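You operate a simulated robot arm through the tools that you are given. There is no shell and no other tool. Be economical: measure what you need, move in short steps, check, and stop when the job is done.

You run a simulated two-armed robot. Do the job below in one go: nothing can be reset, and whatever is moved stays where it is left.

JOB
On the counter by the doorway, fold the towel in half.

The check looks at the end state, three seconds after you hand in, the way a careful person would. Anything else that was tipped, shoved, dropped, spilled or broken makes it a failure. Flat cloth is picked up by pressing the open fingertips on it (5 to 10 N) and closing them slowly along it; thin cloth reads only 2 to 8 mm in the jaws.

ROBOT AND FRAMES
Two 7-joint arms with two-finger parallel grippers on one trunk, on a base that drives. Base frame: it is fixed to the floor where the robot stands at the start and does not move with it; the origin is under the middle of the robot, x ahead of it, y to its left, z up. Units: m, rad, N and s.
The left shoulder is at the start at [0.07, 0.188, 1.115], the right one opposite. Places, roughly: counter by the doorway [0.7, 0.3, 0.8]. Payload 3.91 kg a hand.
Tool frame (each hand has its own): the origin (TCP) lies between the finger pads and is the grasp point; the fingertips stand 0.03 m ahead of it; z points along the fingers, y is the line along which they close. The gripper opens to 0.11 m. The fingers are 0.02 m wide and 0.01 m thick; the gripper's body (0.048 by 0.112 m) begins 0.055 m behind the TCP.
Orientation is told as [roll, pitch, yaw] about the base's x, y, z axes, in that order, counted from this pose: with the fingers straight down and closing along the base's y, the tool's x points along the base's -x, its y along +y and its z along -z.

CONTROLS
- The arms move only by the tool nudge_tool. It takes "left_motion", "right_motion" or both (then of equal length, played together; a hand with none holds still); each is a list of rows, each a list of 6 numbers: the shift along the base's x, y, z in m, then the turn, a rotation vector about the base's x, y, z in rad. In form: [[x, y, z, wx, wy, wz], ...]. A call has 1 to 10 rows; each row shifts and turns the commanded pose from where the row before left it. "left_gripper" and "right_gripper" are, for a hand that has rows, the closure, from 0 (fully open) to 1 (shut), set as the call begins (left out, the last holds). A row lasts 0.2 s, in which the tool goes at most 0.05 m and 0.15 rad; a call with a longer step from one row to the next is refused whole, and so is a gripper value outside its range. Where a pose cannot be reached the arm comes as near as it can. A force on the tool above 40 N (or 10 N above the force at the start of the call, whichever is more), or a blocked arm, ends the call early, and 0.2 s more pass. The fingers move at their own pace (about 0.072 m/s each) and stop on an object; they squeeze with about 42 N. The grip force told is the motor's: it shows also when the fingers shut on nothing. Time passes only in rows, and 0.2 s behind the last, so rows that do not move let the fingers close. The reply holds the time, the measured pose of the TCP, the force on the tool along the base axes, the opening and the grip force, in the units named above and with some noise, with the torque about the TCP (base axes, N m) and any sound that the robot's microphone picked up, and new pictures: "views" is both (left out), scene, wrist or none (wrist: the cameras of the hands that moved).
- Cameras (640 x 400 px; columns grow to the right, rows downward): "scene" is now at [0.1312, -0.021, 1.3331]; the picture's right is [-0.24, -0.97, 0.00], its down [-0.67, 0.16, -0.73] and it looks along [0.71, -0.17, -0.69] (base axes); focal length 277 px, centre (320, 200). "left" rides on the left gripper at [0.072, -0.017, -0.103] in its tool frame; the picture's right is [0.23, 0.97, 0.00], its down [-0.76, 0.18, -0.62] and it looks along [-0.61, 0.14, 0.78] (tool axes); focal length 222 px, centre (320, 200). "right" rides on the right gripper at [0.072, 0.017, -0.104] in its tool frame; the picture's right is [-0.23, 0.97, 0.00], its down [-0.76, -0.18, -0.62] and it looks along [-0.61, -0.14, 0.78] (tool axes); focal length 222 px, centre (320, 200). There is no depth. A picture from a camera that has moved, and an enlarged one, comes with that camera's place and axes in the base frame and with its lens.
- slide_trunk(by): slides the trunk up (or, below 0, down) by that many m; the arms and the scene camera ride with it, the base frame stays. It gives what a move gives, with no picture.
- steer(legs): drives the robot by 1 to 6 legs, each [ahead, turn to the left] in m and rad, along the robot's own axes; the way and the turn of a leg run together, so that a leg with both is an arc; at most 1.5 m and 3.142 rad a leg. The arms and the cameras ride along, it lands a little off, and it stops where it bumps. It gives what a move gives, and a new picture of the scene camera.
- head_to(pan, tilt): turns the head with the scene camera to pan (to the left, within 1.501 rad either way) and tilt (down, from -0.506 to 1.204), counted from straight ahead of the robot. It gives what a move gives, and a new picture of the scene camera.
- enlarge(camera, box): a new picture of the part [left, top, right, bottom] of that camera's present view, enlarged. No time passes.
- finish_job(): hands the job in; it is judged then, once.

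Work in short steps. Places have to be worked out from the pictures, the camera data and where the tool is seen: move nearer, look again, correct. Check each grasp and each placing, and mend what went wrong. You have 120 turns and 260 pictures in all, those below and enlarged ones among them. Open the grippers and draw the arms clear of the work before you hand the job in, unless the task says otherwise; then end with one line.

The tools are called after ">>>" as name(argument=value, ...) on one line, values as JSON. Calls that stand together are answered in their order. nudge_tool: Moves the arms, as the interface text tells. Its arguments: {"type":"object","properties":{"left_motion":{"type":"array","items":{"type":"array","items":{"type":"number"}}},"left_gripper":{"type":"number"},"right_motion":{"type":"array","items":{"type":"array","items":{"type":"number"}}},"right_gripper":{"type":"number"},"views":{"type":"string","enum":["both","scene","wrist","none"]}},"required":[]} The other tools are called the same way: slide_trunk (by) slides the trunk up or down; steer (legs) drives the base; head_to (pan, tilt) turns the head that bears the scene camera; enlarge (camera, box) takes an enlarged picture of a part of a camera's view; finish_job () hands the job in.

At the start:

```text
time: 0.0
left_position: [0.6107, 0.1632, 0.9794]
left_orientation: [-0.001, 0.001, -0.001]
left_wrist_force: [-0.5, 0.7, 0.2]
left_moment: [0.0, -0.04, -0.02]
left_gripper_width: 0.1097
left_finger_force: 0.1
right_position: [0.5622, -0.2898, 0.9532]
right_orientation: [0.0, 0.0, -0.001]
right_wrist_force: [0.1, 0.5, -0.9]
right_moment: [0.01, 0.04, 0.0]
right_gripper_width: 0.1101
right_finger_force: 0.1
trunk travel left (down, up): [-0.625, 0.315]
robot x, y, heading: [-0.0003, -0.001, 0.002]
head pan, tilt: [-0.239, 0.757]
```

scene: 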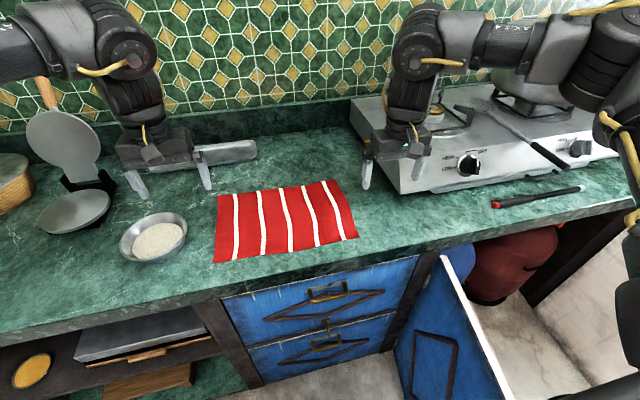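
right: 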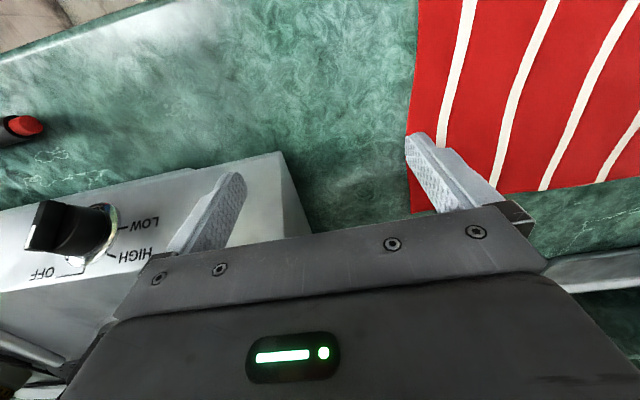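
left: 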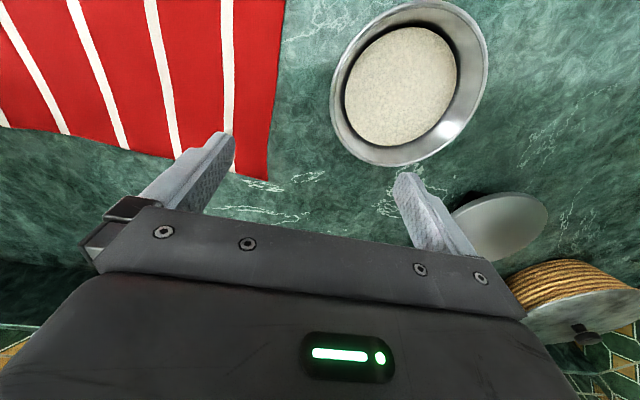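

The towel appears to span about x 0.53–0.76, y −0.22–0.13 (counter z about 0.8), with the bowl to its left and the stove to its right. I'll move both hands above the near corners with the fingers half open and check the view.

>>> nudge_tool(left_motion=[[-0.014, -0.018, -0.02, 0, 0, 0], [-0.014, -0.018, -0.02, 0, 0, 0], [-0.014, -0.018, -0.02, 0, 0, 0], [-0.014, -0.019, -0.02, 0, 0, 0], [0, 0, 0, 0, 0, 0]], right_motion=[[-0.003, 0.029, -0.013, 0, 0, 0], [-0.003, 0.029, -0.013, 0, 0, 0], [-0.003, 0.029, -0.013, 0, 0, 0], [-0.003, 0.028, -0.014, 0, 0, 0], [0, 0, 0, 0, 0, 0]], left_gripper=0.55, right_gripper=0.55)

```text
time: 1.2
left_position: [0.5546, 0.0888, 0.9002]
left_orientation: [-0.001, 0.001, -0.001]
left_wrist_force: [-0.5, 0.0, 0.4]
left_moment: [0.02, 0.0, 0.0]
left_gripper_width: 0.0494
left_finger_force: 0.1
right_position: [0.5536, -0.174, 0.9006]
right_orientation: [0.0, 0.001, 0.0]
right_wrist_force: [0.1, -0.6, 1.2]
right_moment: [0.02, 0.04, 0.01]
right_gripper_width: 0.0496
right_finger_force: 0.0
trunk travel left (down, up): [-0.625, 0.315]
robot x, y, heading: [0.0024, -0.0, -0.002]
head pan, tilt: [-0.239, 0.757]
camera scene: at [0.1305, -0.0216, 1.3332], right [-0.24, -0.97, 0.0], down [-0.67, 0.16, -0.73], along [0.71, -0.17, -0.69], focal length 277 px, centre (320, 200)
camera right: at [0.479, -0.1572, 1.0036], right [0.23, 0.97, 0.0], down [0.76, -0.18, 0.62], along [0.61, -0.14, -0.78], focal length 222 px, centre (320, 200)
camera left: at [0.482, 0.0723, 1.0041], right [-0.23, 0.97, 0.0], down [0.76, 0.18, 0.62], along [0.61, 0.14, -0.78], focal length 222 px, centre (320, 200)
```

scene: 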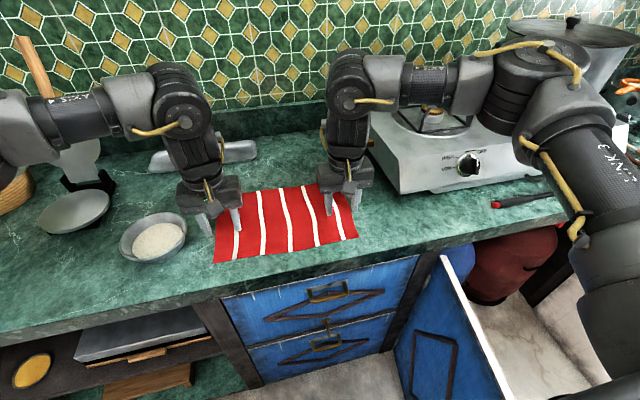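
right: 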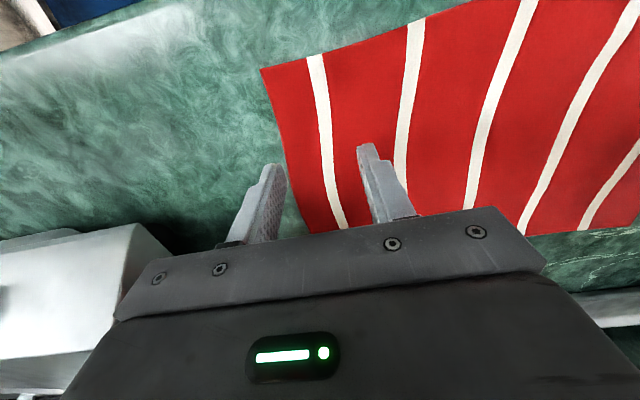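
left: 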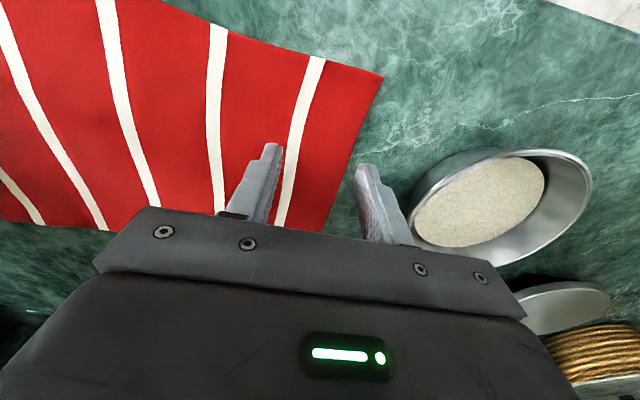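

Triangulating wrist and scene views puts the counter nearer z≈0.84, with the towel at about x 0.50–0.715, y −0.205–0.12. I'll move to just inside the near corners and lower to just above the cloth.

>>> nudge_tool(left_motion=[[-0.02, -0.008, 0, 0, 0, 0], [-0.02, -0.008, 0, 0, 0, 0], [0, 0, -0.01, 0, 0, 0], [0, 0, -0.008, 0, 0, 0], [0, 0, 0, 0, 0, 0]], right_motion=[[-0.022, 0.007, 0, 0, 0, 0], [-0.022, 0.007, 0, 0, 0, 0], [0, 0, -0.01, 0, 0, 0], [0, 0, -0.008, 0, 0, 0], [0, 0, 0, 0, 0, 0]])

```text
time: 2.4
left_position: [0.5212, 0.0747, 0.8805]
left_orientation: [-0.001, 0.001, -0.001]
left_wrist_force: [-0.1, -0.2, 0.2]
left_moment: [0.01, -0.02, -0.02]
left_gripper_width: 0.0497
left_finger_force: 0.0
left hand out of reach, approached as far as the arm can: row 2
right_position: [0.5057, -0.1605, 0.882]
right_orientation: [0.0, 0.0, -0.001]
right_wrist_force: [0.5, 0.3, -0.2]
right_moment: [-0.01, -0.01, 0.04]
right_gripper_width: 0.0496
right_finger_force: 0.0
trunk travel left (down, up): [-0.625, 0.315]
robot x, y, heading: [0.0033, -0.0026, -0.0]
head pan, tilt: [-0.239, 0.757]
camera scene: at [0.1312, -0.0209, 1.3331], right [-0.24, -0.97, 0.0], down [-0.67, 0.16, -0.73], along [0.71, -0.17, -0.69], focal length 277 px, centre (320, 200)
camera right: at [0.4338, -0.1435, 0.9851], right [0.23, 0.97, 0.0], down [0.76, -0.18, 0.62], along [0.61, -0.14, -0.78], focal length 222 px, centre (320, 200)
camera left: at [0.4482, 0.058, 0.9844], right [-0.23, 0.97, 0.0], down [0.76, 0.18, 0.62], along [0.61, 0.14, -0.78], focal length 222 px, centre (320, 200)
```

scene: 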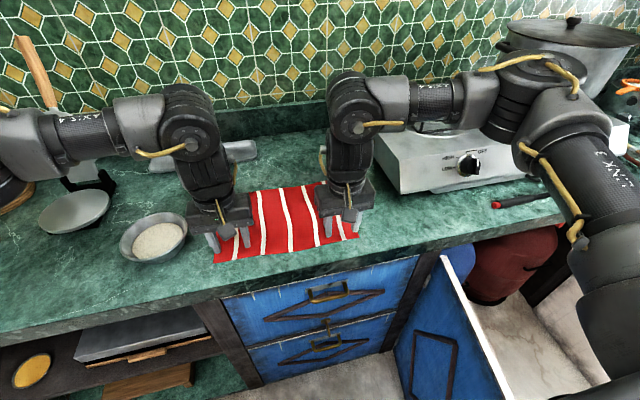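
right: 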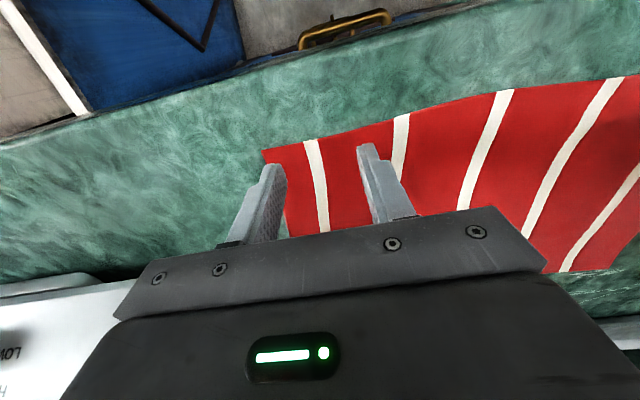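
left: 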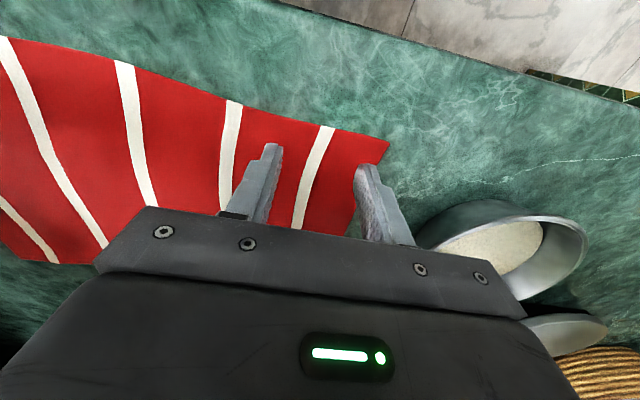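

Tips are at about z 0.852, roughly 1 cm above the cloth, both inside their corners. I'll nudge slightly inward and creep down, watching force.

>>> nudge_tool(left_motion=[[0.006, 0, -0.003, 0, 0, 0], [0, 0, -0.003, 0, 0, 0], [0, 0, -0.003, 0, 0, 0], [0, 0, 0, 0, 0, 0]], right_motion=[[0.007, 0, -0.003, 0, 0, 0], [0, 0, -0.003, 0, 0, 0], [0, 0, -0.003, 0, 0, 0], [0, 0, 0, 0, 0, 0]], views="none")

```text
time: 3.4
left_position: [0.5263, 0.0734, 0.872]
left_orientation: [0.0, -0.003, 0.0]
left_wrist_force: [1.2, 0.9, 6.5]
left_moment: [0.15, -0.02, -0.04]
left_gripper_width: 0.0496
left_finger_force: 0.3
right_position: [0.5129, -0.1605, 0.8742]
right_orientation: [0.0, 0.0, 0.0]
right_wrist_force: [0.0, -0.3, 0.2]
right_moment: [-0.04, 0.04, 0.06]
right_gripper_width: 0.0497
right_finger_force: 0.1
trunk travel left (down, up): [-0.625, 0.315]
robot x, y, heading: [0.0013, 0.0027, 0.002]
head pan, tilt: [-0.239, 0.757]
```

Left touches at 6.5 N, but it sits a bit far from the edge; I'll lift it slightly, shift 8 mm toward the edge, and press again, while lowering right another 2–3 mm.

>>> nudge_tool(left_motion=[[0, 0, 0.005, 0, 0, 0], [-0.008, 0, 0, 0, 0, 0], [0, 0, -0.0045, 0, 0, 0], [0, 0, 0, 0, 0, 0]], right_motion=[[0, 0, -0.001, 0, 0, 0], [0, 0, -0.001, 0, 0, 0], [0, 0, -0.0005, 0, 0, 0], [0, 0, 0, 0, 0, 0]], views="none")

```text
time: 4.4
left_position: [0.5191, 0.0734, 0.8731]
left_orientation: [0.001, 0.001, 0.0]
left_wrist_force: [-0.4, 0.3, -0.2]
left_moment: [0.01, 0.0, -0.03]
left_gripper_width: 0.0494
left_finger_force: 0.2
right_position: [0.5133, -0.1608, 0.8708]
right_orientation: [-0.001, 0.0, 0.0]
right_wrist_force: [0.3, -1.5, 5.5]
right_moment: [-0.15, 0.01, 0.0]
right_gripper_width: 0.0496
right_finger_force: 0.5
trunk travel left (down, up): [-0.625, 0.315]
robot x, y, heading: [-0.0003, -0.0003, 0.004]
head pan, tilt: [-0.239, 0.757]
```

Right presses at 5.5 N; left needs about 1.5 mm more. I'll lower left and then check the force before closing.

>>> nudge_tool(left_motion=[[0, 0, -0.001, 0, 0, 0], [0, 0, -0.001, 0, 0, 0], [0, 0, 0, 0, 0, 0]], right_motion=[[0, 0, -0.0004, 0, 0, 0], [0, 0, 0, 0, 0, 0], [0, 0, 0, 0, 0, 0]], views="wrist")

```text
time: 5.2
left_position: [0.5192, 0.0731, 0.8713]
left_orientation: [-0.001, -0.003, 0.001]
left_wrist_force: [0.8, -0.7, 4.9]
left_moment: [0.07, 0.01, 0.0]
left_gripper_width: 0.0496
left_finger_force: 0.0
right_position: [0.5135, -0.1608, 0.8713]
right_orientation: [0.001, -0.001, 0.0]
right_wrist_force: [2.0, -0.5, 12.6]
right_moment: [-0.2, -0.04, -0.01]
right_gripper_width: 0.0495
right_finger_force: 0.3
trunk travel left (down, up): [-0.625, 0.315]
robot x, y, heading: [-0.001, 0.0008, -0.001]
head pan, tilt: [-0.239, 0.757]
camera right: at [0.4393, -0.1431, 0.9747], right [0.23, 0.97, 0.0], down [0.76, -0.18, 0.62], along [0.61, -0.14, -0.78], focal length 222 px, centre (320, 200)
camera left: at [0.4452, 0.0575, 0.9754], right [-0.23, 0.97, 0.0], down [0.76, 0.18, 0.62], along [0.61, 0.14, -0.78], focal length 222 px, centre (320, 200)
```

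right: 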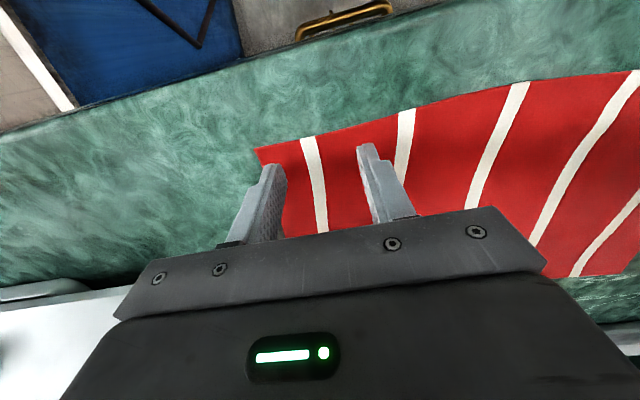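
left: 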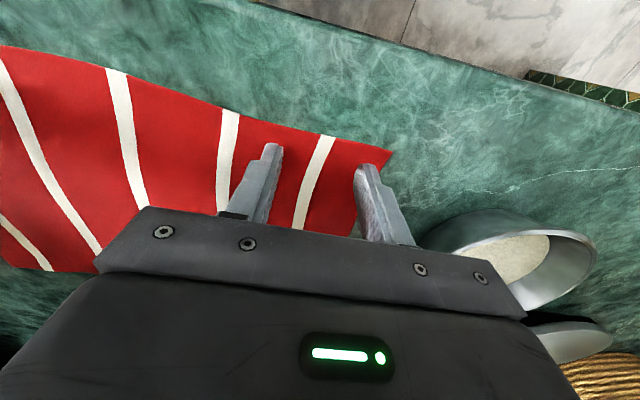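

Both outer fingers are just inside the corners with the tips on cloth. Now a gradual close, trimming pressures.

>>> nudge_tool(left_motion=[[0, 0, -0.0006, 0, 0, 0], [0, 0, 0, 0, 0, 0]], right_motion=[[0, 0, 0.0003, 0, 0, 0], [0, 0, 0, 0, 0, 0]], left_gripper=0.68, right_gripper=0.68, views="wrist")

```text
time: 5.8
left_position: [0.5175, 0.0735, 0.8708]
left_orientation: [0.001, -0.002, 0.001]
left_wrist_force: [0.2, -0.7, 19.8]
left_moment: [0.19, 0.03, -0.07]
left_gripper_width: 0.034
left_finger_force: 0.1
right_position: [0.5111, -0.1608, 0.8719]
right_orientation: [0.001, -0.001, -0.002]
right_wrist_force: [-0.7, 1.4, 4.2]
right_moment: [-0.01, 0.0, -0.02]
right_gripper_width: 0.0348
right_finger_force: 0.0
trunk travel left (down, up): [-0.625, 0.315]
robot x, y, heading: [-0.0013, 0.0017, 0.0]
head pan, tilt: [-0.239, 0.757]
camera right: at [0.4386, -0.1435, 0.9749], right [0.23, 0.97, 0.0], down [0.76, -0.18, 0.62], along [0.61, -0.14, -0.78], focal length 222 px, centre (320, 200)
camera left: at [0.4445, 0.0572, 0.9751], right [-0.23, 0.97, 0.0], down [0.76, 0.18, 0.63], along [0.61, 0.14, -0.78], focal length 222 px, centre (320, 200)
```

right: 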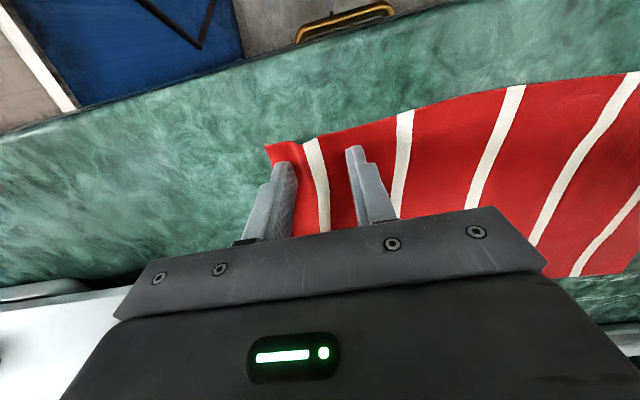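
left: 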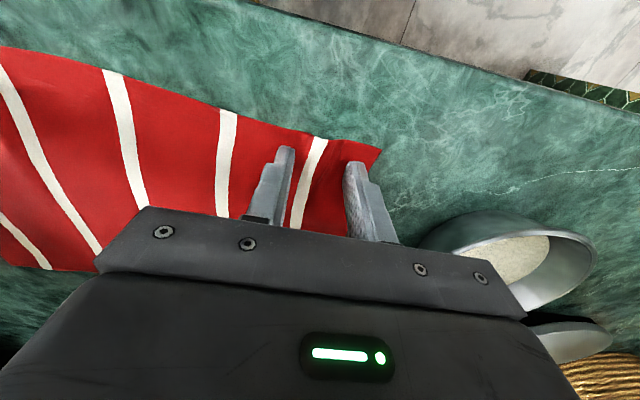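

The cloth is being dragged inward with the fingers. Left presses 20 N, so I ease it, add a bit on the right, and close further.

>>> nudge_tool(left_motion=[[0, 0, 0.0006, 0, 0, 0], [0, 0, 0, 0, 0, 0]], right_motion=[[0, 0, -0.0003, 0, 0, 0], [0, 0, 0, 0, 0, 0]], left_gripper=0.82, right_gripper=0.82, views="wrist")

```text
time: 6.4
left_position: [0.5171, 0.0742, 0.8711]
left_orientation: [0.003, -0.002, 0.0]
left_wrist_force: [1.1, -0.9, 15.5]
left_moment: [0.08, -0.02, 0.0]
left_gripper_width: 0.0182
left_finger_force: 0.1
right_position: [0.5122, -0.1608, 0.8712]
right_orientation: [0.0, -0.003, -0.002]
right_wrist_force: [-1.5, 0.5, 9.6]
right_moment: [-0.07, 0.07, -0.01]
right_gripper_width: 0.0194
right_finger_force: 0.1
trunk travel left (down, up): [-0.625, 0.315]
robot x, y, heading: [0.0024, 0.0034, 0.003]
head pan, tilt: [-0.239, 0.757]
camera right: at [0.4389, -0.1433, 0.9746], right [0.23, 0.97, 0.0], down [0.76, -0.18, 0.62], along [0.61, -0.14, -0.78], focal length 222 px, centre (320, 200)
camera left: at [0.4442, 0.0571, 0.9752], right [-0.23, 0.97, 0.0], down [0.76, 0.18, 0.62], along [0.61, 0.14, -0.78], focal length 222 px, centre (320, 200)
```

right: 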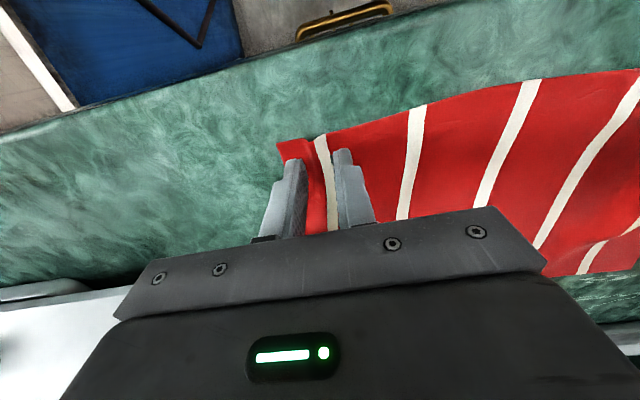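
left: 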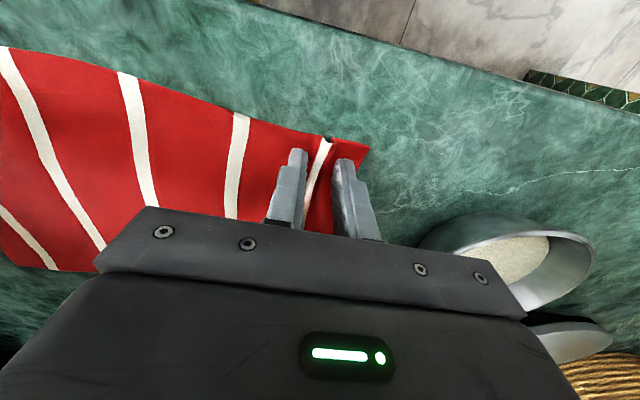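

The cloth is bunching between the fingers on both sides. I close fully now and hold.

>>> nudge_tool(left_motion=[[0, 0, 0.0003, 0, 0, 0], [0, 0, 0, 0, 0, 0], [0, 0, 0, 0, 0, 0]], right_motion=[[0, 0, 0, 0, 0, 0], [0, 0, 0, 0, 0, 0], [0, 0, 0, 0, 0, 0]], left_gripper=1, right_gripper=1, views="wrist")

```text
time: 7.2
left_position: [0.5168, 0.0747, 0.8709]
left_orientation: [0.0, -0.002, 0.0]
left_wrist_force: [-1.1, -2.3, 12.1]
left_moment: [-0.02, 0.13, 0.05]
left_gripper_width: 0.0022
left_finger_force: 41.7
right_position: [0.5123, -0.1583, 0.8722]
right_orientation: [0.0, -0.001, 0.001]
right_wrist_force: [0.6, 2.6, 13.1]
right_moment: [0.01, 0.04, 0.01]
right_gripper_width: 0.0018
right_finger_force: 42.1
trunk travel left (down, up): [-0.625, 0.315]
robot x, y, heading: [0.002, 0.0025, -0.003]
head pan, tilt: [-0.239, 0.757]
camera right: at [0.4389, -0.1427, 0.9746], right [0.23, 0.97, 0.0], down [0.76, -0.18, 0.62], along [0.61, -0.14, -0.78], focal length 222 px, centre (320, 200)
camera left: at [0.4446, 0.0574, 0.9753], right [-0.23, 0.97, 0.0], down [0.76, 0.18, 0.62], along [0.61, 0.14, -0.78], focal length 222 px, centre (320, 200)
```

right: 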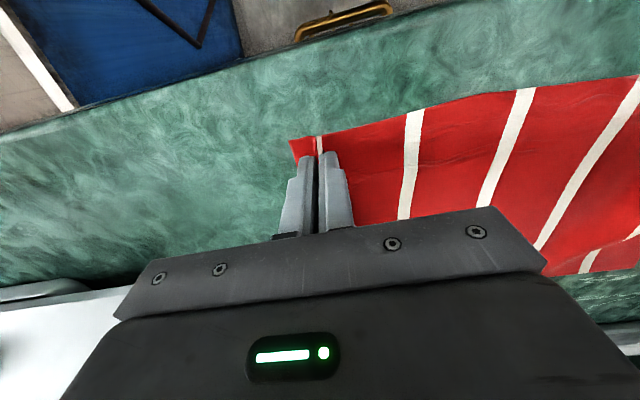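
left: 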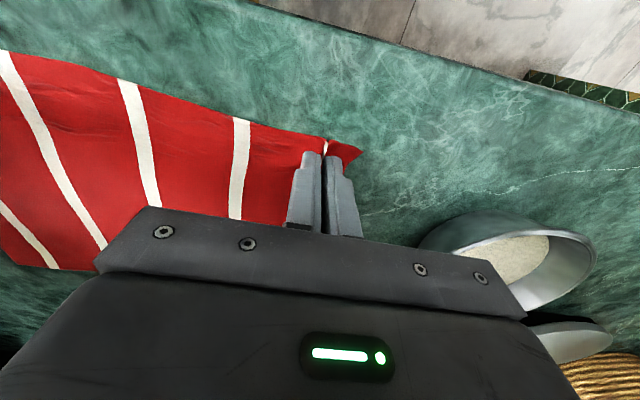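

Jaw widths of about 2 mm suggest a thin cloth grip. I'll lift 4 cm moving slightly forward and check.

>>> nudge_tool(left_motion=[[0, 0, 0.01, 0, 0, 0], [0.005, 0, 0.015, 0, 0, 0], [0.005, 0, 0.015, 0, 0, 0], [0, 0, 0, 0, 0, 0]], right_motion=[[0, 0, 0.01, 0, 0, 0], [0.005, 0, 0.015, 0, 0, 0], [0.005, 0, 0.015, 0, 0, 0], [0, 0, 0, 0, 0, 0]])

```text
time: 8.2
left_position: [0.5283, 0.0754, 0.9096]
left_orientation: [0.001, -0.001, -0.001]
left_wrist_force: [-0.3, -5.9, 0.2]
left_moment: [-0.15, 0.03, -0.01]
left_gripper_width: 0.002
left_finger_force: 41.7
right_position: [0.522, -0.1594, 0.9093]
right_orientation: [0.0, 0.003, 0.0]
right_wrist_force: [0.7, 6.0, -0.5]
right_moment: [0.11, 0.0, -0.01]
right_gripper_width: 0.002
right_finger_force: 41.8
trunk travel left (down, up): [-0.625, 0.315]
robot x, y, heading: [-0.0006, -0.001, 0.001]
head pan, tilt: [-0.239, 0.757]
camera scene: at [0.1312, -0.0211, 1.333], right [-0.24, -0.97, 0.0], down [-0.67, 0.16, -0.73], along [0.71, -0.17, -0.69], focal length 277 px, centre (320, 200)
camera right: at [0.4504, -0.1434, 1.0139], right [0.23, 0.97, 0.0], down [0.76, -0.18, 0.62], along [0.61, -0.14, -0.78], focal length 222 px, centre (320, 200)
camera left: at [0.4556, 0.0575, 1.0138], right [-0.23, 0.97, 0.0], down [0.76, 0.18, 0.62], along [0.61, 0.14, -0.78], focal length 222 px, centre (320, 200)
```

scene: 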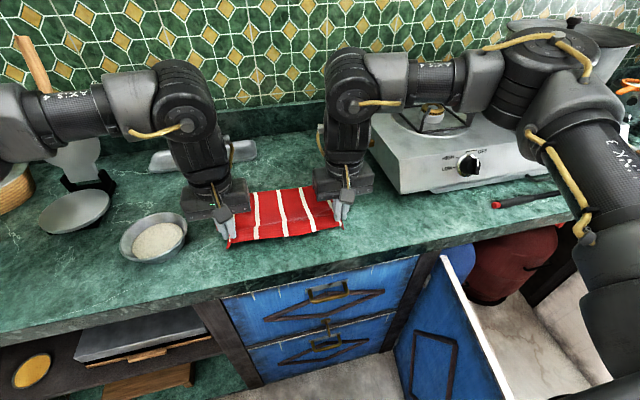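
right: 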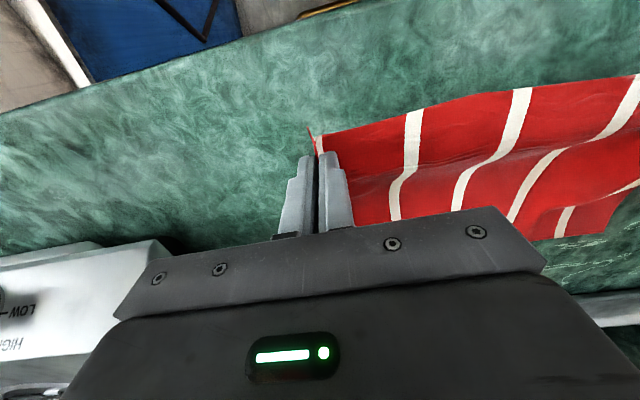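
left: 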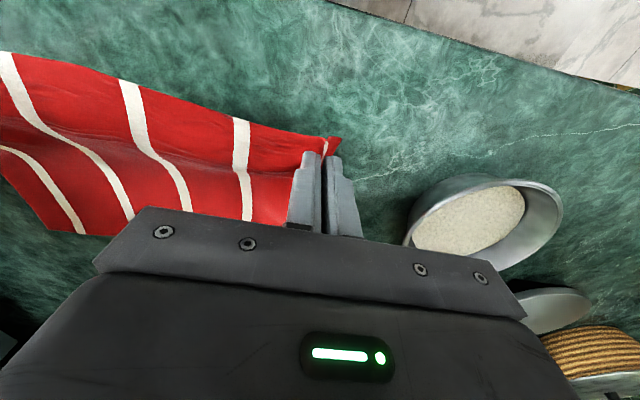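

Both corners are gripped (6 N lateral tension confirms). Now I arc the near edge up over the middle (hinge x≈0.605) toward the far edge, relaxing the tension slightly.

>>> nudge_tool(left_motion=[[0.011, -0.002, 0.0125, 0, 0, 0], [0.011, 0, 0.0125, 0, 0, 0], [0.0125, 0, 0.01, 0, 0, 0], [0.0125, 0, 0.01, 0, 0, 0], [0.015, 0, 0.0035, 0, 0, 0], [0.015, 0, 0.0035, 0, 0, 0], [0.015, 0, -0.0025, 0, 0, 0], [0.015, 0, -0.0025, 0, 0, 0], [0, 0, 0, 0, 0, 0]], right_motion=[[0.011, 0.002, 0.0125, 0, 0, 0], [0.011, 0, 0.0125, 0, 0, 0], [0.0125, 0, 0.01, 0, 0, 0], [0.0125, 0, 0.01, 0, 0, 0], [0.015, 0, 0.0035, 0, 0, 0], [0.015, 0, 0.0035, 0, 0, 0], [0.015, 0, -0.0025, 0, 0, 0], [0.015, 0, -0.0025, 0, 0, 0], [0, 0, 0, 0, 0, 0]])

```text
time: 10.2
left_position: [0.6374, 0.0721, 0.9569]
left_orientation: [0.001, 0.001, -0.001]
left_wrist_force: [0.2, -0.5, -0.9]
left_moment: [-0.04, -0.01, 0.01]
left_gripper_width: 0.0023
left_finger_force: 41.8
right_position: [0.6296, -0.159, 0.9575]
right_orientation: [-0.001, 0.0, 0.001]
right_wrist_force: [-0.9, 0.5, 0.7]
right_moment: [0.03, 0.01, 0.03]
right_gripper_width: 0.0016
right_finger_force: 42.4
trunk travel left (down, up): [-0.625, 0.315]
robot x, y, heading: [0.0007, -0.0025, -0.001]
head pan, tilt: [-0.239, 0.757]
camera scene: at [0.1304, -0.0208, 1.3332], right [-0.24, -0.97, 0.0], down [-0.67, 0.16, -0.73], along [0.71, -0.17, -0.69], focal length 277 px, centre (320, 200)
camera right: at [0.5568, -0.1422, 1.0607], right [0.23, 0.97, 0.0], down [0.76, -0.18, 0.62], along [0.61, -0.14, -0.78], focal length 222 px, centre (320, 200)
camera left: at [0.5639, 0.0551, 1.0614], right [-0.23, 0.97, 0.0], down [0.76, 0.18, 0.62], along [0.61, 0.14, -0.78], focal length 222 px, centre (320, 200)
```

scene: 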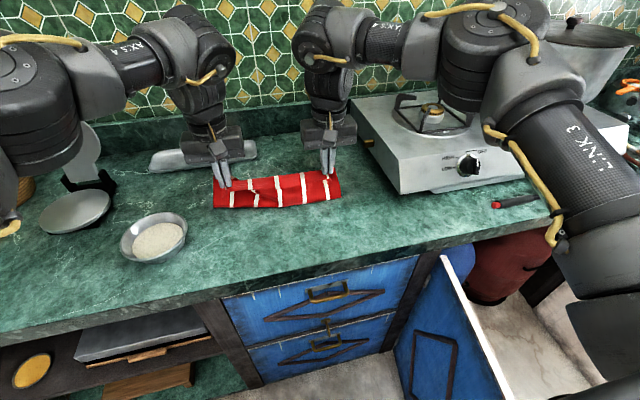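
right: 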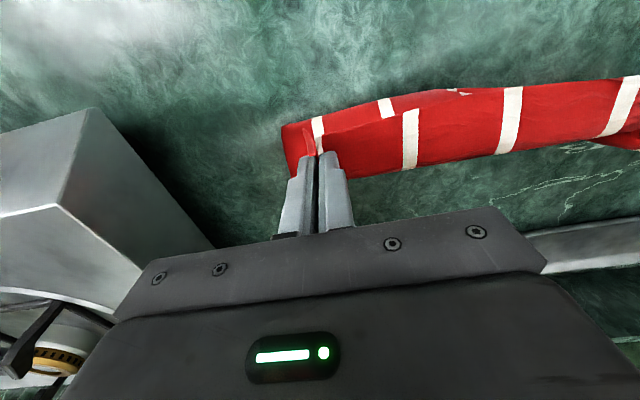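
left: 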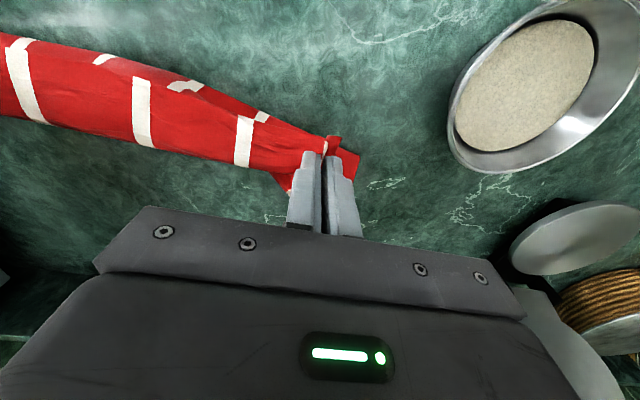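

The cloth is mid-arc. A close look at the scene view shows where the hinge and far edge lie.

>>> enlarge(camera="scene", box=[180, 110, 380, 235])

```text
3.20 times, centred on (280, 172) of scene
camera zoom: at [0.1304, -0.0208, 1.3332], right [-0.24, -0.97, 0.0], down [-0.67, 0.16, -0.73], along [0.71, -0.17, -0.69], focal length 888 px, centre (448, 288)
```

zoom: 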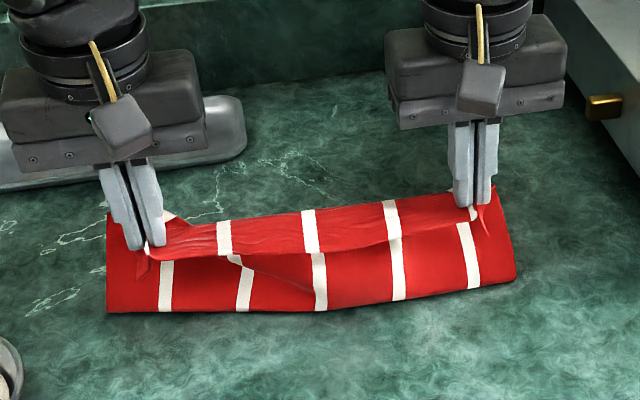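

The far edge is still around x 0.70–0.72; the fold bulges at x≈0.62–0.65 with slack. Continue the arc down onto the far edge, to just above the lower layer.

>>> nudge_tool(left_motion=[[0.02, 0, -0.012, 0, 0, 0], [0.018, 0, -0.018, 0, 0, 0], [0.016, 0, -0.02, 0, 0, 0], [0.009, 0, -0.016, 0, 0, 0], [0.004, 0, -0.009, 0, 0, 0], [0, 0, 0, 0, 0, 0]], right_motion=[[0.018, 0, -0.012, 0, 0, 0], [0.016, 0, -0.018, 0, 0, 0], [0.015, 0, -0.02, 0, 0, 0], [0.008, 0, -0.016, 0, 0, 0], [0.003, 0, -0.009, 0, 0, 0], [0, 0, 0, 0, 0, 0]])

>>> enlarge(camera="scene", box=[180, 110, 380, 235])

```text
time: 11.6
left_position: [0.6835, 0.0666, 0.8899]
left_orientation: [-0.001, 0.0, 0.0]
left_wrist_force: [1.0, -0.3, -0.4]
left_moment: [0.01, -0.03, -0.02]
left_gripper_width: 0.0022
left_finger_force: 42.4
left hand out of reach, approached as far as the arm can: row 3, 4, 5
right_position: [0.6902, -0.16, 0.8829]
right_orientation: [0.001, -0.001, 0.0]
right_wrist_force: [-0.3, 0.9, 0.6]
right_moment: [-0.02, 0.04, -0.03]
right_gripper_width: 0.002
right_finger_force: 42.1
trunk travel left (down, up): [-0.625, 0.315]
robot x, y, heading: [-0.0008, 0.0005, -0.0]
head pan, tilt: [-0.239, 0.757]
camera scene: at [0.1313, -0.021, 1.3331], right [-0.24, -0.97, 0.0], down [-0.67, 0.16, -0.73], along [0.71, -0.17, -0.69], focal length 277 px, centre (320, 200)
camera right: at [0.6176, -0.1431, 0.9859], right [0.23, 0.97, 0.0], down [0.76, -0.18, 0.62], along [0.61, -0.14, -0.78], focal length 222 px, centre (320, 200)
camera left: at [0.6094, 0.05, 0.9939], right [-0.23, 0.97, 0.0], down [0.76, 0.18, 0.62], along [0.61, 0.14, -0.78], focal length 222 px, centre (320, 200)
```

scene: 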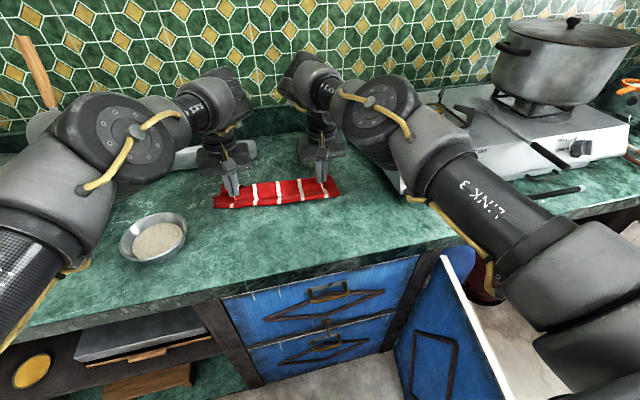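
right: 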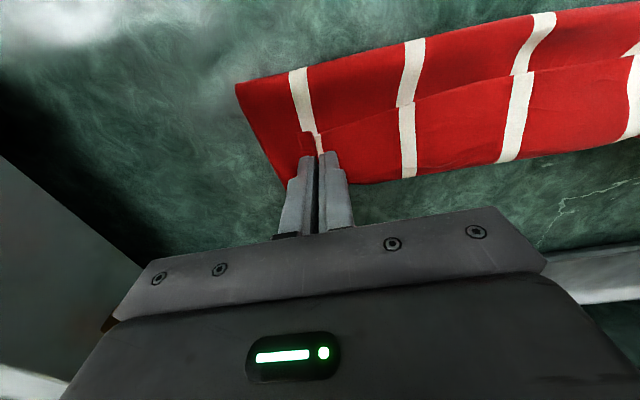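
left: 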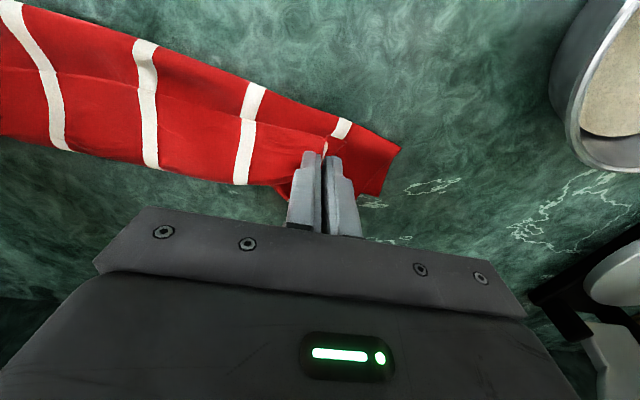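

```text
3.20 times, centred on (280, 172) of scene
camera zoom: at [0.1313, -0.021, 1.3331], right [-0.24, -0.97, 0.0], down [-0.67, 0.16, -0.73], along [0.71, -0.17, -0.69], focal length 888 px, centre (448, 288)
```

zoom: 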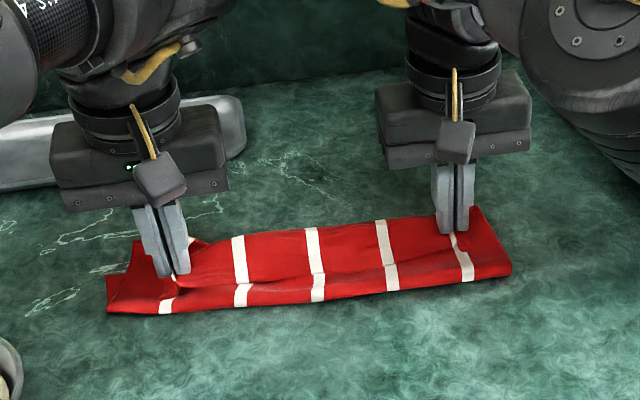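

Left arm hit its reach limit at x 0.683, and the towel slid ahead a little (fold line now x≈0.64–0.667, far edge ≈0.73–0.76). I'll tilt both tools so fingertips point forward, gaining reach, and raise slightly.

>>> nudge_tool(left_motion=[[0, 0, 0.004, 0, -0.14, 0], [0, 0, 0.004, 0, -0.14, 0], [0, 0, 0, 0, -0.1, 0], [0, 0, 0, 0, 0, 0]], right_motion=[[0, 0, 0.004, 0, -0.14, 0], [0, 0, 0.004, 0, -0.14, 0], [0, 0, 0, 0, -0.1, 0], [0, 0, 0, 0, 0, 0]])

>>> enlarge(camera="scene", box=[180, 110, 380, 235])

```text
time: 12.6
left_position: [0.6827, 0.0665, 0.8981]
left_orientation: [0.0, -0.38, 0.0]
left_wrist_force: [0.1, 0.2, -0.6]
left_moment: [-0.01, -0.03, 0.02]
left_gripper_width: 0.0018
left_finger_force: 42.0
right_position: [0.6859, -0.1594, 0.8794]
right_orientation: [-0.006, -0.312, -0.003]
right_wrist_force: [-0.9, 0.7, -0.1]
right_moment: [0.0, -0.02, 0.0]
right_gripper_width: 0.0017
right_finger_force: 41.8
right hand out of reach, approached as far as the arm can: row 1
trunk travel left (down, up): [-0.625, 0.315]
robot x, y, heading: [-0.0018, 0.0006, -0.001]
head pan, tilt: [-0.239, 0.757]
camera scene: at [0.1312, -0.0211, 1.3331], right [-0.24, -0.97, 0.0], down [-0.67, 0.16, -0.73], along [0.71, -0.17, -0.69], focal length 277 px, centre (320, 200)
camera right: at [0.5849, -0.1423, 0.9557], right [0.22, 0.97, 0.07], down [0.53, -0.18, 0.83], along [0.82, -0.15, -0.56], focal length 222 px, centre (320, 200)
camera left: at [0.5764, 0.0503, 0.9681], right [-0.21, 0.97, -0.09], down [0.48, 0.18, 0.86], along [0.85, 0.14, -0.5], focal length 222 px, centre (320, 200)
```

scene: 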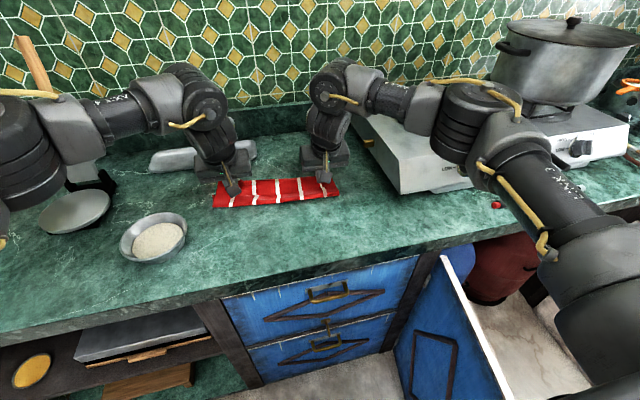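
right: 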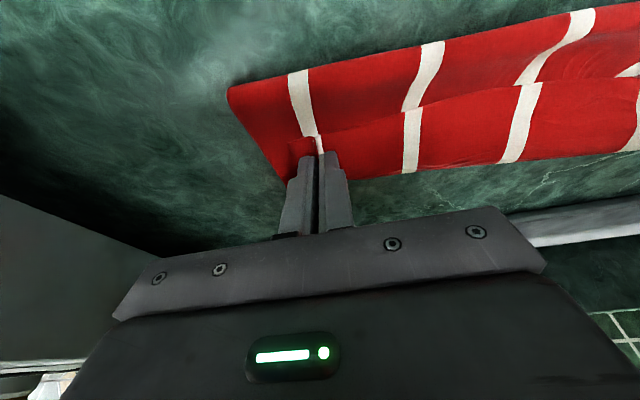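
left: 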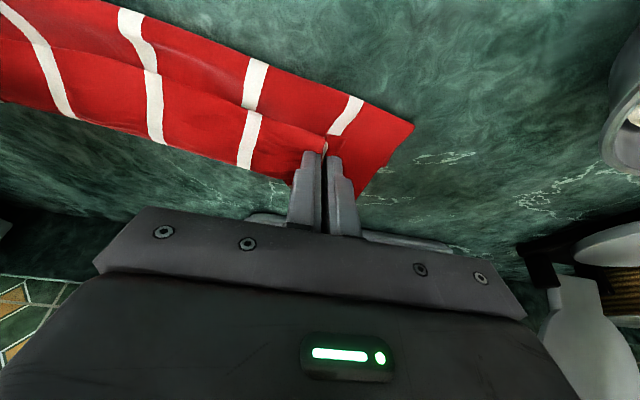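

```text
3.20 times, centred on (280, 172) of scene
camera zoom: at [0.1312, -0.0211, 1.3331], right [-0.24, -0.97, 0.0], down [-0.67, 0.16, -0.73], along [0.71, -0.17, -0.69], focal length 888 px, centre (448, 288)
```

zoom: 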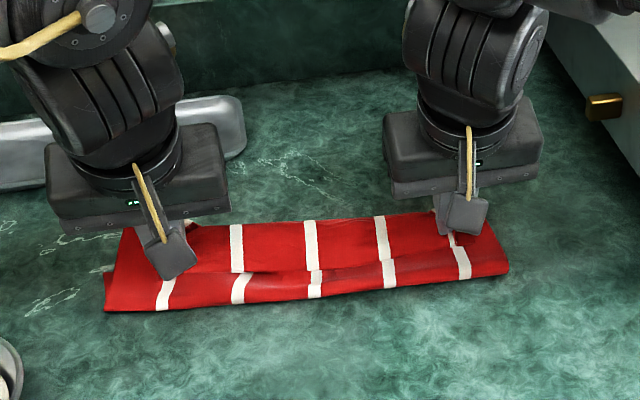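

The lower layer spans x≈0.67–0.77 on the left, 0.64–0.73 on the right, so the top edge must go ~5 cm further, beyond reach. Driving ahead a few cm while holding would do it; first look down at the base clearance.

>>> head_to(pan=-0.5, tilt=1.2)

>>> head_to(pan=0.2, tilt=1.2)

```text
time: 13.5
left_position: [0.6827, 0.0674, 0.8983]
left_orientation: [-0.001, -0.379, 0.001]
left_wrist_force: [0.0, -0.6, 0.2]
left_moment: [0.01, -0.03, 0.01]
left_gripper_width: 0.0022
left_finger_force: 41.9
right_position: [0.6869, -0.1597, 0.879]
right_orientation: [-0.003, -0.311, 0.0]
right_wrist_force: [0.5, 0.3, -0.4]
right_moment: [-0.04, 0.0, 0.03]
right_gripper_width: 0.0017
right_finger_force: 41.7
trunk travel left (down, up): [-0.625, 0.315]
robot x, y, heading: [0.0007, -0.0049, -0.002]
head pan, tilt: [-0.499, 1.201]
camera scene: at [0.1002, -0.0282, 1.302], right [-0.48, -0.88, 0.0], down [-0.82, 0.45, -0.36], along [0.32, -0.17, -0.93], focal length 277 px, centre (320, 200)
```

scene: 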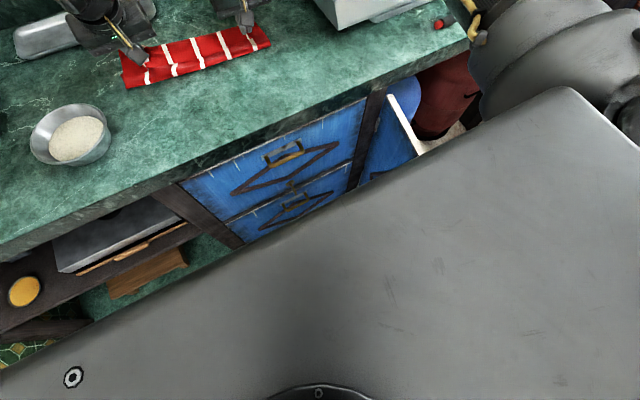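

```text
time: 14.6
left_position: [0.6834, 0.0674, 0.8984]
left_orientation: [0.0, -0.378, 0.0]
left_wrist_force: [0.0, 0.2, -0.7]
left_moment: [0.01, 0.0, -0.04]
left_gripper_width: 0.0022
left_finger_force: 41.8
right_position: [0.6875, -0.1603, 0.8799]
right_orientation: [-0.006, -0.31, 0.0]
right_wrist_force: [0.6, 0.0, -0.2]
right_moment: [-0.04, -0.02, 0.0]
right_gripper_width: 0.0021
right_finger_force: 42.2
trunk travel left (down, up): [-0.625, 0.315]
robot x, y, heading: [0.0007, 0.0015, -0.001]
head pan, tilt: [0.201, 1.201]
camera scene: at [0.1058, 0.0096, 1.3019], right [0.2, -0.98, 0.0], down [-0.91, -0.18, -0.36], along [0.35, 0.07, -0.93], focal length 277 px, centre (320, 200)
```

scene: 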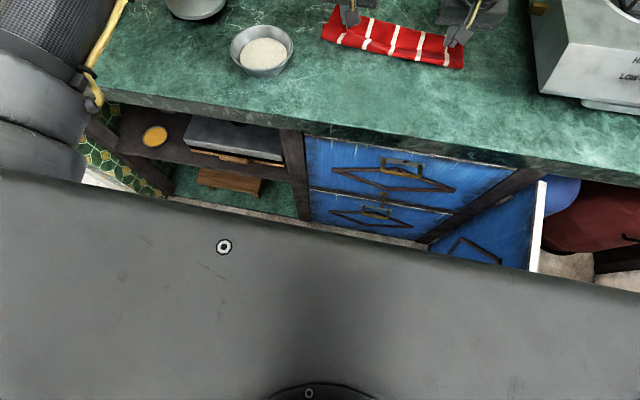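

Door lies beside the robot (y≈−0.37), not ahead of it, so a short straight drive looks clear. I'll first back the right hand 3 cm (its edge needs less travel), then drive 0.065 ahead with the cloth held.

>>> nudge_tool(right_motion=[[-0.015, 0, 0.008, 0, 0, 0], [-0.015, 0, 0.008, 0, 0, 0], [0, 0, 0, 0, 0, 0]], views="none")

>>> steer(legs=[[0.065, 0]])

>>> head_to(pan=-0.1, tilt=0.85)

```text
time: 15.4
left_position: [0.6834, 0.0681, 0.8979]
left_orientation: [0.0, -0.379, 0.0]
left_wrist_force: [0.3, -0.8, -0.3]
left_moment: [0.01, 0.02, -0.04]
left_gripper_width: 0.0023
left_finger_force: 42.2
right_position: [0.657, -0.1576, 0.8949]
right_orientation: [-0.006, -0.311, 0.0]
right_wrist_force: [0.0, 0.8, -1.2]
right_moment: [-0.02, -0.01, -0.01]
right_gripper_width: 0.0018
right_finger_force: 41.6
trunk travel left (down, up): [-0.625, 0.315]
robot x, y, heading: [0.0025, -0.0016, -0.0]
head pan, tilt: [0.201, 1.201]
```

```text
time: 16.4
left_position: [0.7362, 0.0662, 0.9072]
left_orientation: [0.001, -0.391, -0.002]
left_wrist_force: [-0.2, -0.6, 1.4]
left_moment: [0.01, 0.01, 0.0]
left_gripper_width: 0.0025
left_finger_force: 42.2
right_position: [0.7103, -0.1579, 0.9041]
right_orientation: [-0.004, -0.324, 0.001]
right_wrist_force: [0.7, 0.3, 0.9]
right_moment: [-0.01, 0.0, 0.01]
right_gripper_width: 0.0019
right_finger_force: 42.1
trunk travel left (down, up): [-0.625, 0.315]
robot x, y, heading: [0.0634, -0.0015, 0.001]
head pan, tilt: [0.201, 1.201]
camera scene: at [0.1599, 0.0098, 1.3027], right [0.2, -0.98, 0.0], down [-0.91, -0.19, -0.37], along [0.36, 0.07, -0.93], focal length 277 px, centre (320, 200)
```

scene: 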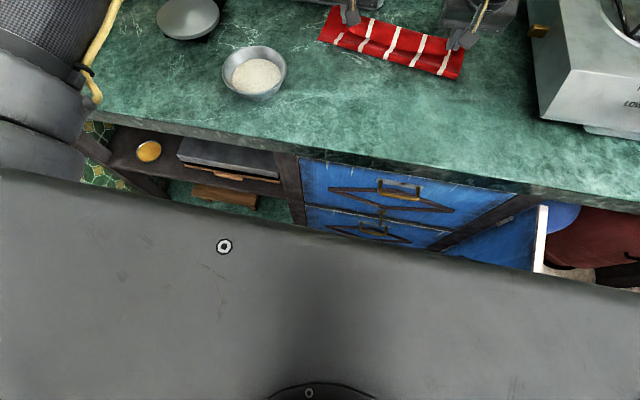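

```text
time: 17.2
left_position: [0.7433, 0.067, 0.9015]
left_orientation: [0.001, -0.382, -0.003]
left_wrist_force: [0.1, -0.5, -0.2]
left_moment: [-0.01, -0.01, 0.03]
left_gripper_width: 0.0023
left_finger_force: 41.7
right_position: [0.7182, -0.159, 0.8976]
right_orientation: [-0.007, -0.316, -0.001]
right_wrist_force: [0.1, 0.0, -0.4]
right_moment: [0.0, 0.01, -0.04]
right_gripper_width: 0.0018
right_finger_force: 41.9
trunk travel left (down, up): [-0.625, 0.315]
robot x, y, heading: [0.0652, -0.0014, -0.001]
head pan, tilt: [-0.099, 0.85]
camera scene: at [0.1942, -0.0092, 1.3253], right [-0.1, -1.0, 0.0], down [-0.75, 0.07, -0.66], along [0.65, -0.06, -0.75], focal length 277 px, centre (320, 200)
```

scene: 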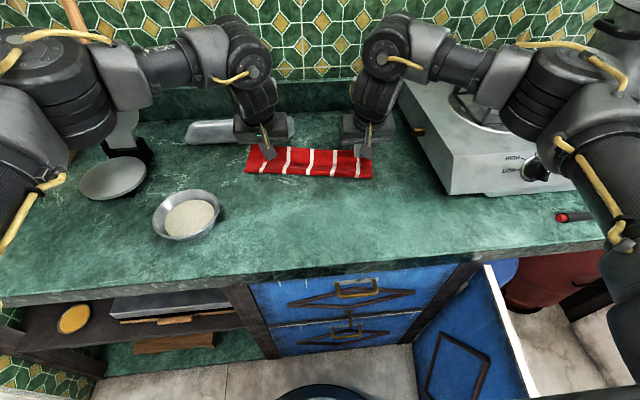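

The drive went cleanly. Now a close-up plus wrist views to see edge alignment.

>>> enlarge(camera="scene", box=[228, 110, 388, 210])

>>> enlarge(camera="left", box=[0, 0, 640, 400])

>>> enlarge(camera="right", box=[0, 0, 640, 400])

```text
4.00 times, centred on (308, 160) of scene
camera zoom: at [0.1942, -0.0092, 1.3253], right [-0.1, -1.0, 0.0], down [-0.75, 0.07, -0.66], along [0.65, -0.06, -0.75], focal length 1110 px, centre (368, 360)
```

zoom: 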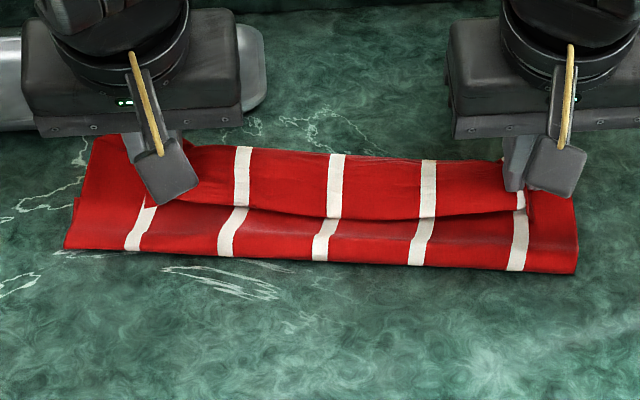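

```text
1.00 times, centred on (320, 200) of left (not enlarged: the box is as wide or as high as the picture)
camera zoom: at [0.6371, 0.0502, 0.9705], right [-0.21, 0.97, -0.09], down [0.47, 0.18, 0.86], along [0.86, 0.14, -0.5], focal length 222 px, centre (320, 200)
```

zoom: 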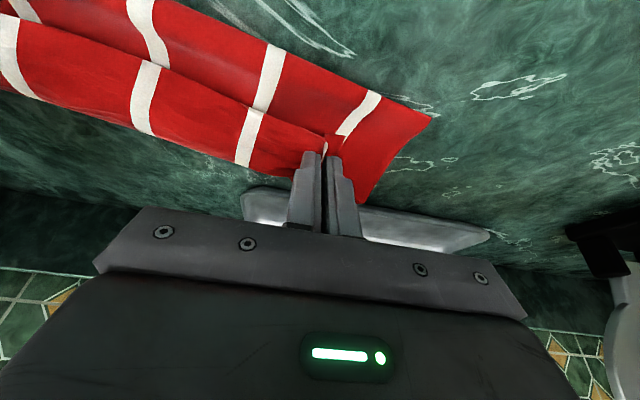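

```text
1.00 times, centred on (320, 200) of right (not enlarged: the box is as wide or as high as the picture)
camera zoom: at [0.616, -0.1411, 0.9734], right [0.22, 0.97, 0.07], down [0.53, -0.17, 0.83], along [0.82, -0.15, -0.55], focal length 222 px, centre (320, 200)
```

zoom: 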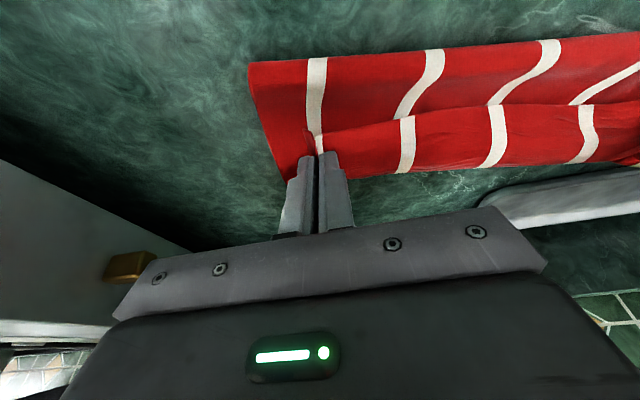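

The step line between the grips looks like the held edge curled toward me. I need a closer look to understand the layering before releasing.

>>> enlarge(camera="scene", box=[238, 140, 302, 180])

>>> enlarge(camera="right", box=[220, 30, 460, 180])

>>> enlarge(camera="left", box=[200, 60, 440, 210])

```text
10.00 times, centred on (270, 160) of scene
camera zoom: at [0.1942, -0.0092, 1.3253], right [-0.1, -1.0, 0.0], down [-0.75, 0.07, -0.66], along [0.65, -0.06, -0.75], focal length 2774 px, centre (820, 600)
```

zoom: 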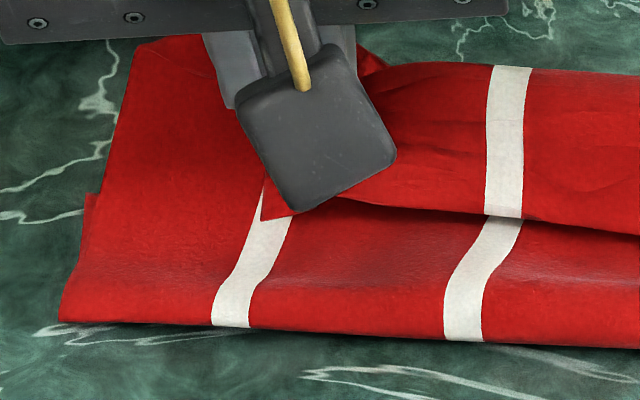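

```text
2.67 times, centred on (340, 105) of right
camera zoom: at [0.616, -0.1411, 0.9734], right [0.22, 0.97, 0.07], down [0.53, -0.17, 0.83], along [0.82, -0.15, -0.55], focal length 592 px, centre (267, 453)
```

zoom: 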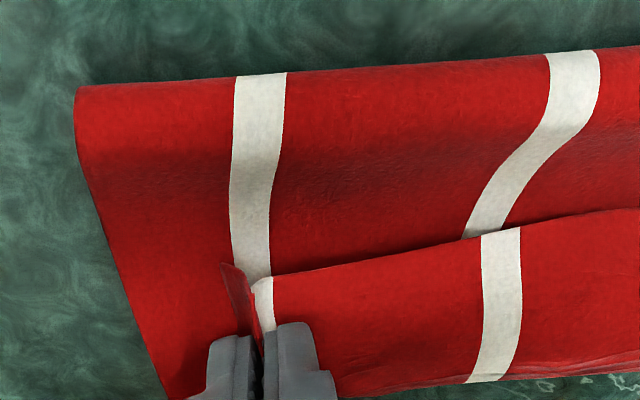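

```text
2.67 times, centred on (320, 135) of left
camera zoom: at [0.6371, 0.0502, 0.9705], right [-0.21, 0.97, -0.09], down [0.47, 0.18, 0.86], along [0.86, 0.14, -0.5], focal length 592 px, centre (320, 373)
```

zoom: 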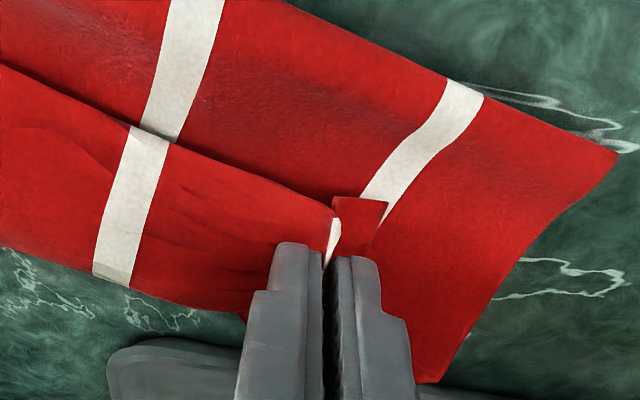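

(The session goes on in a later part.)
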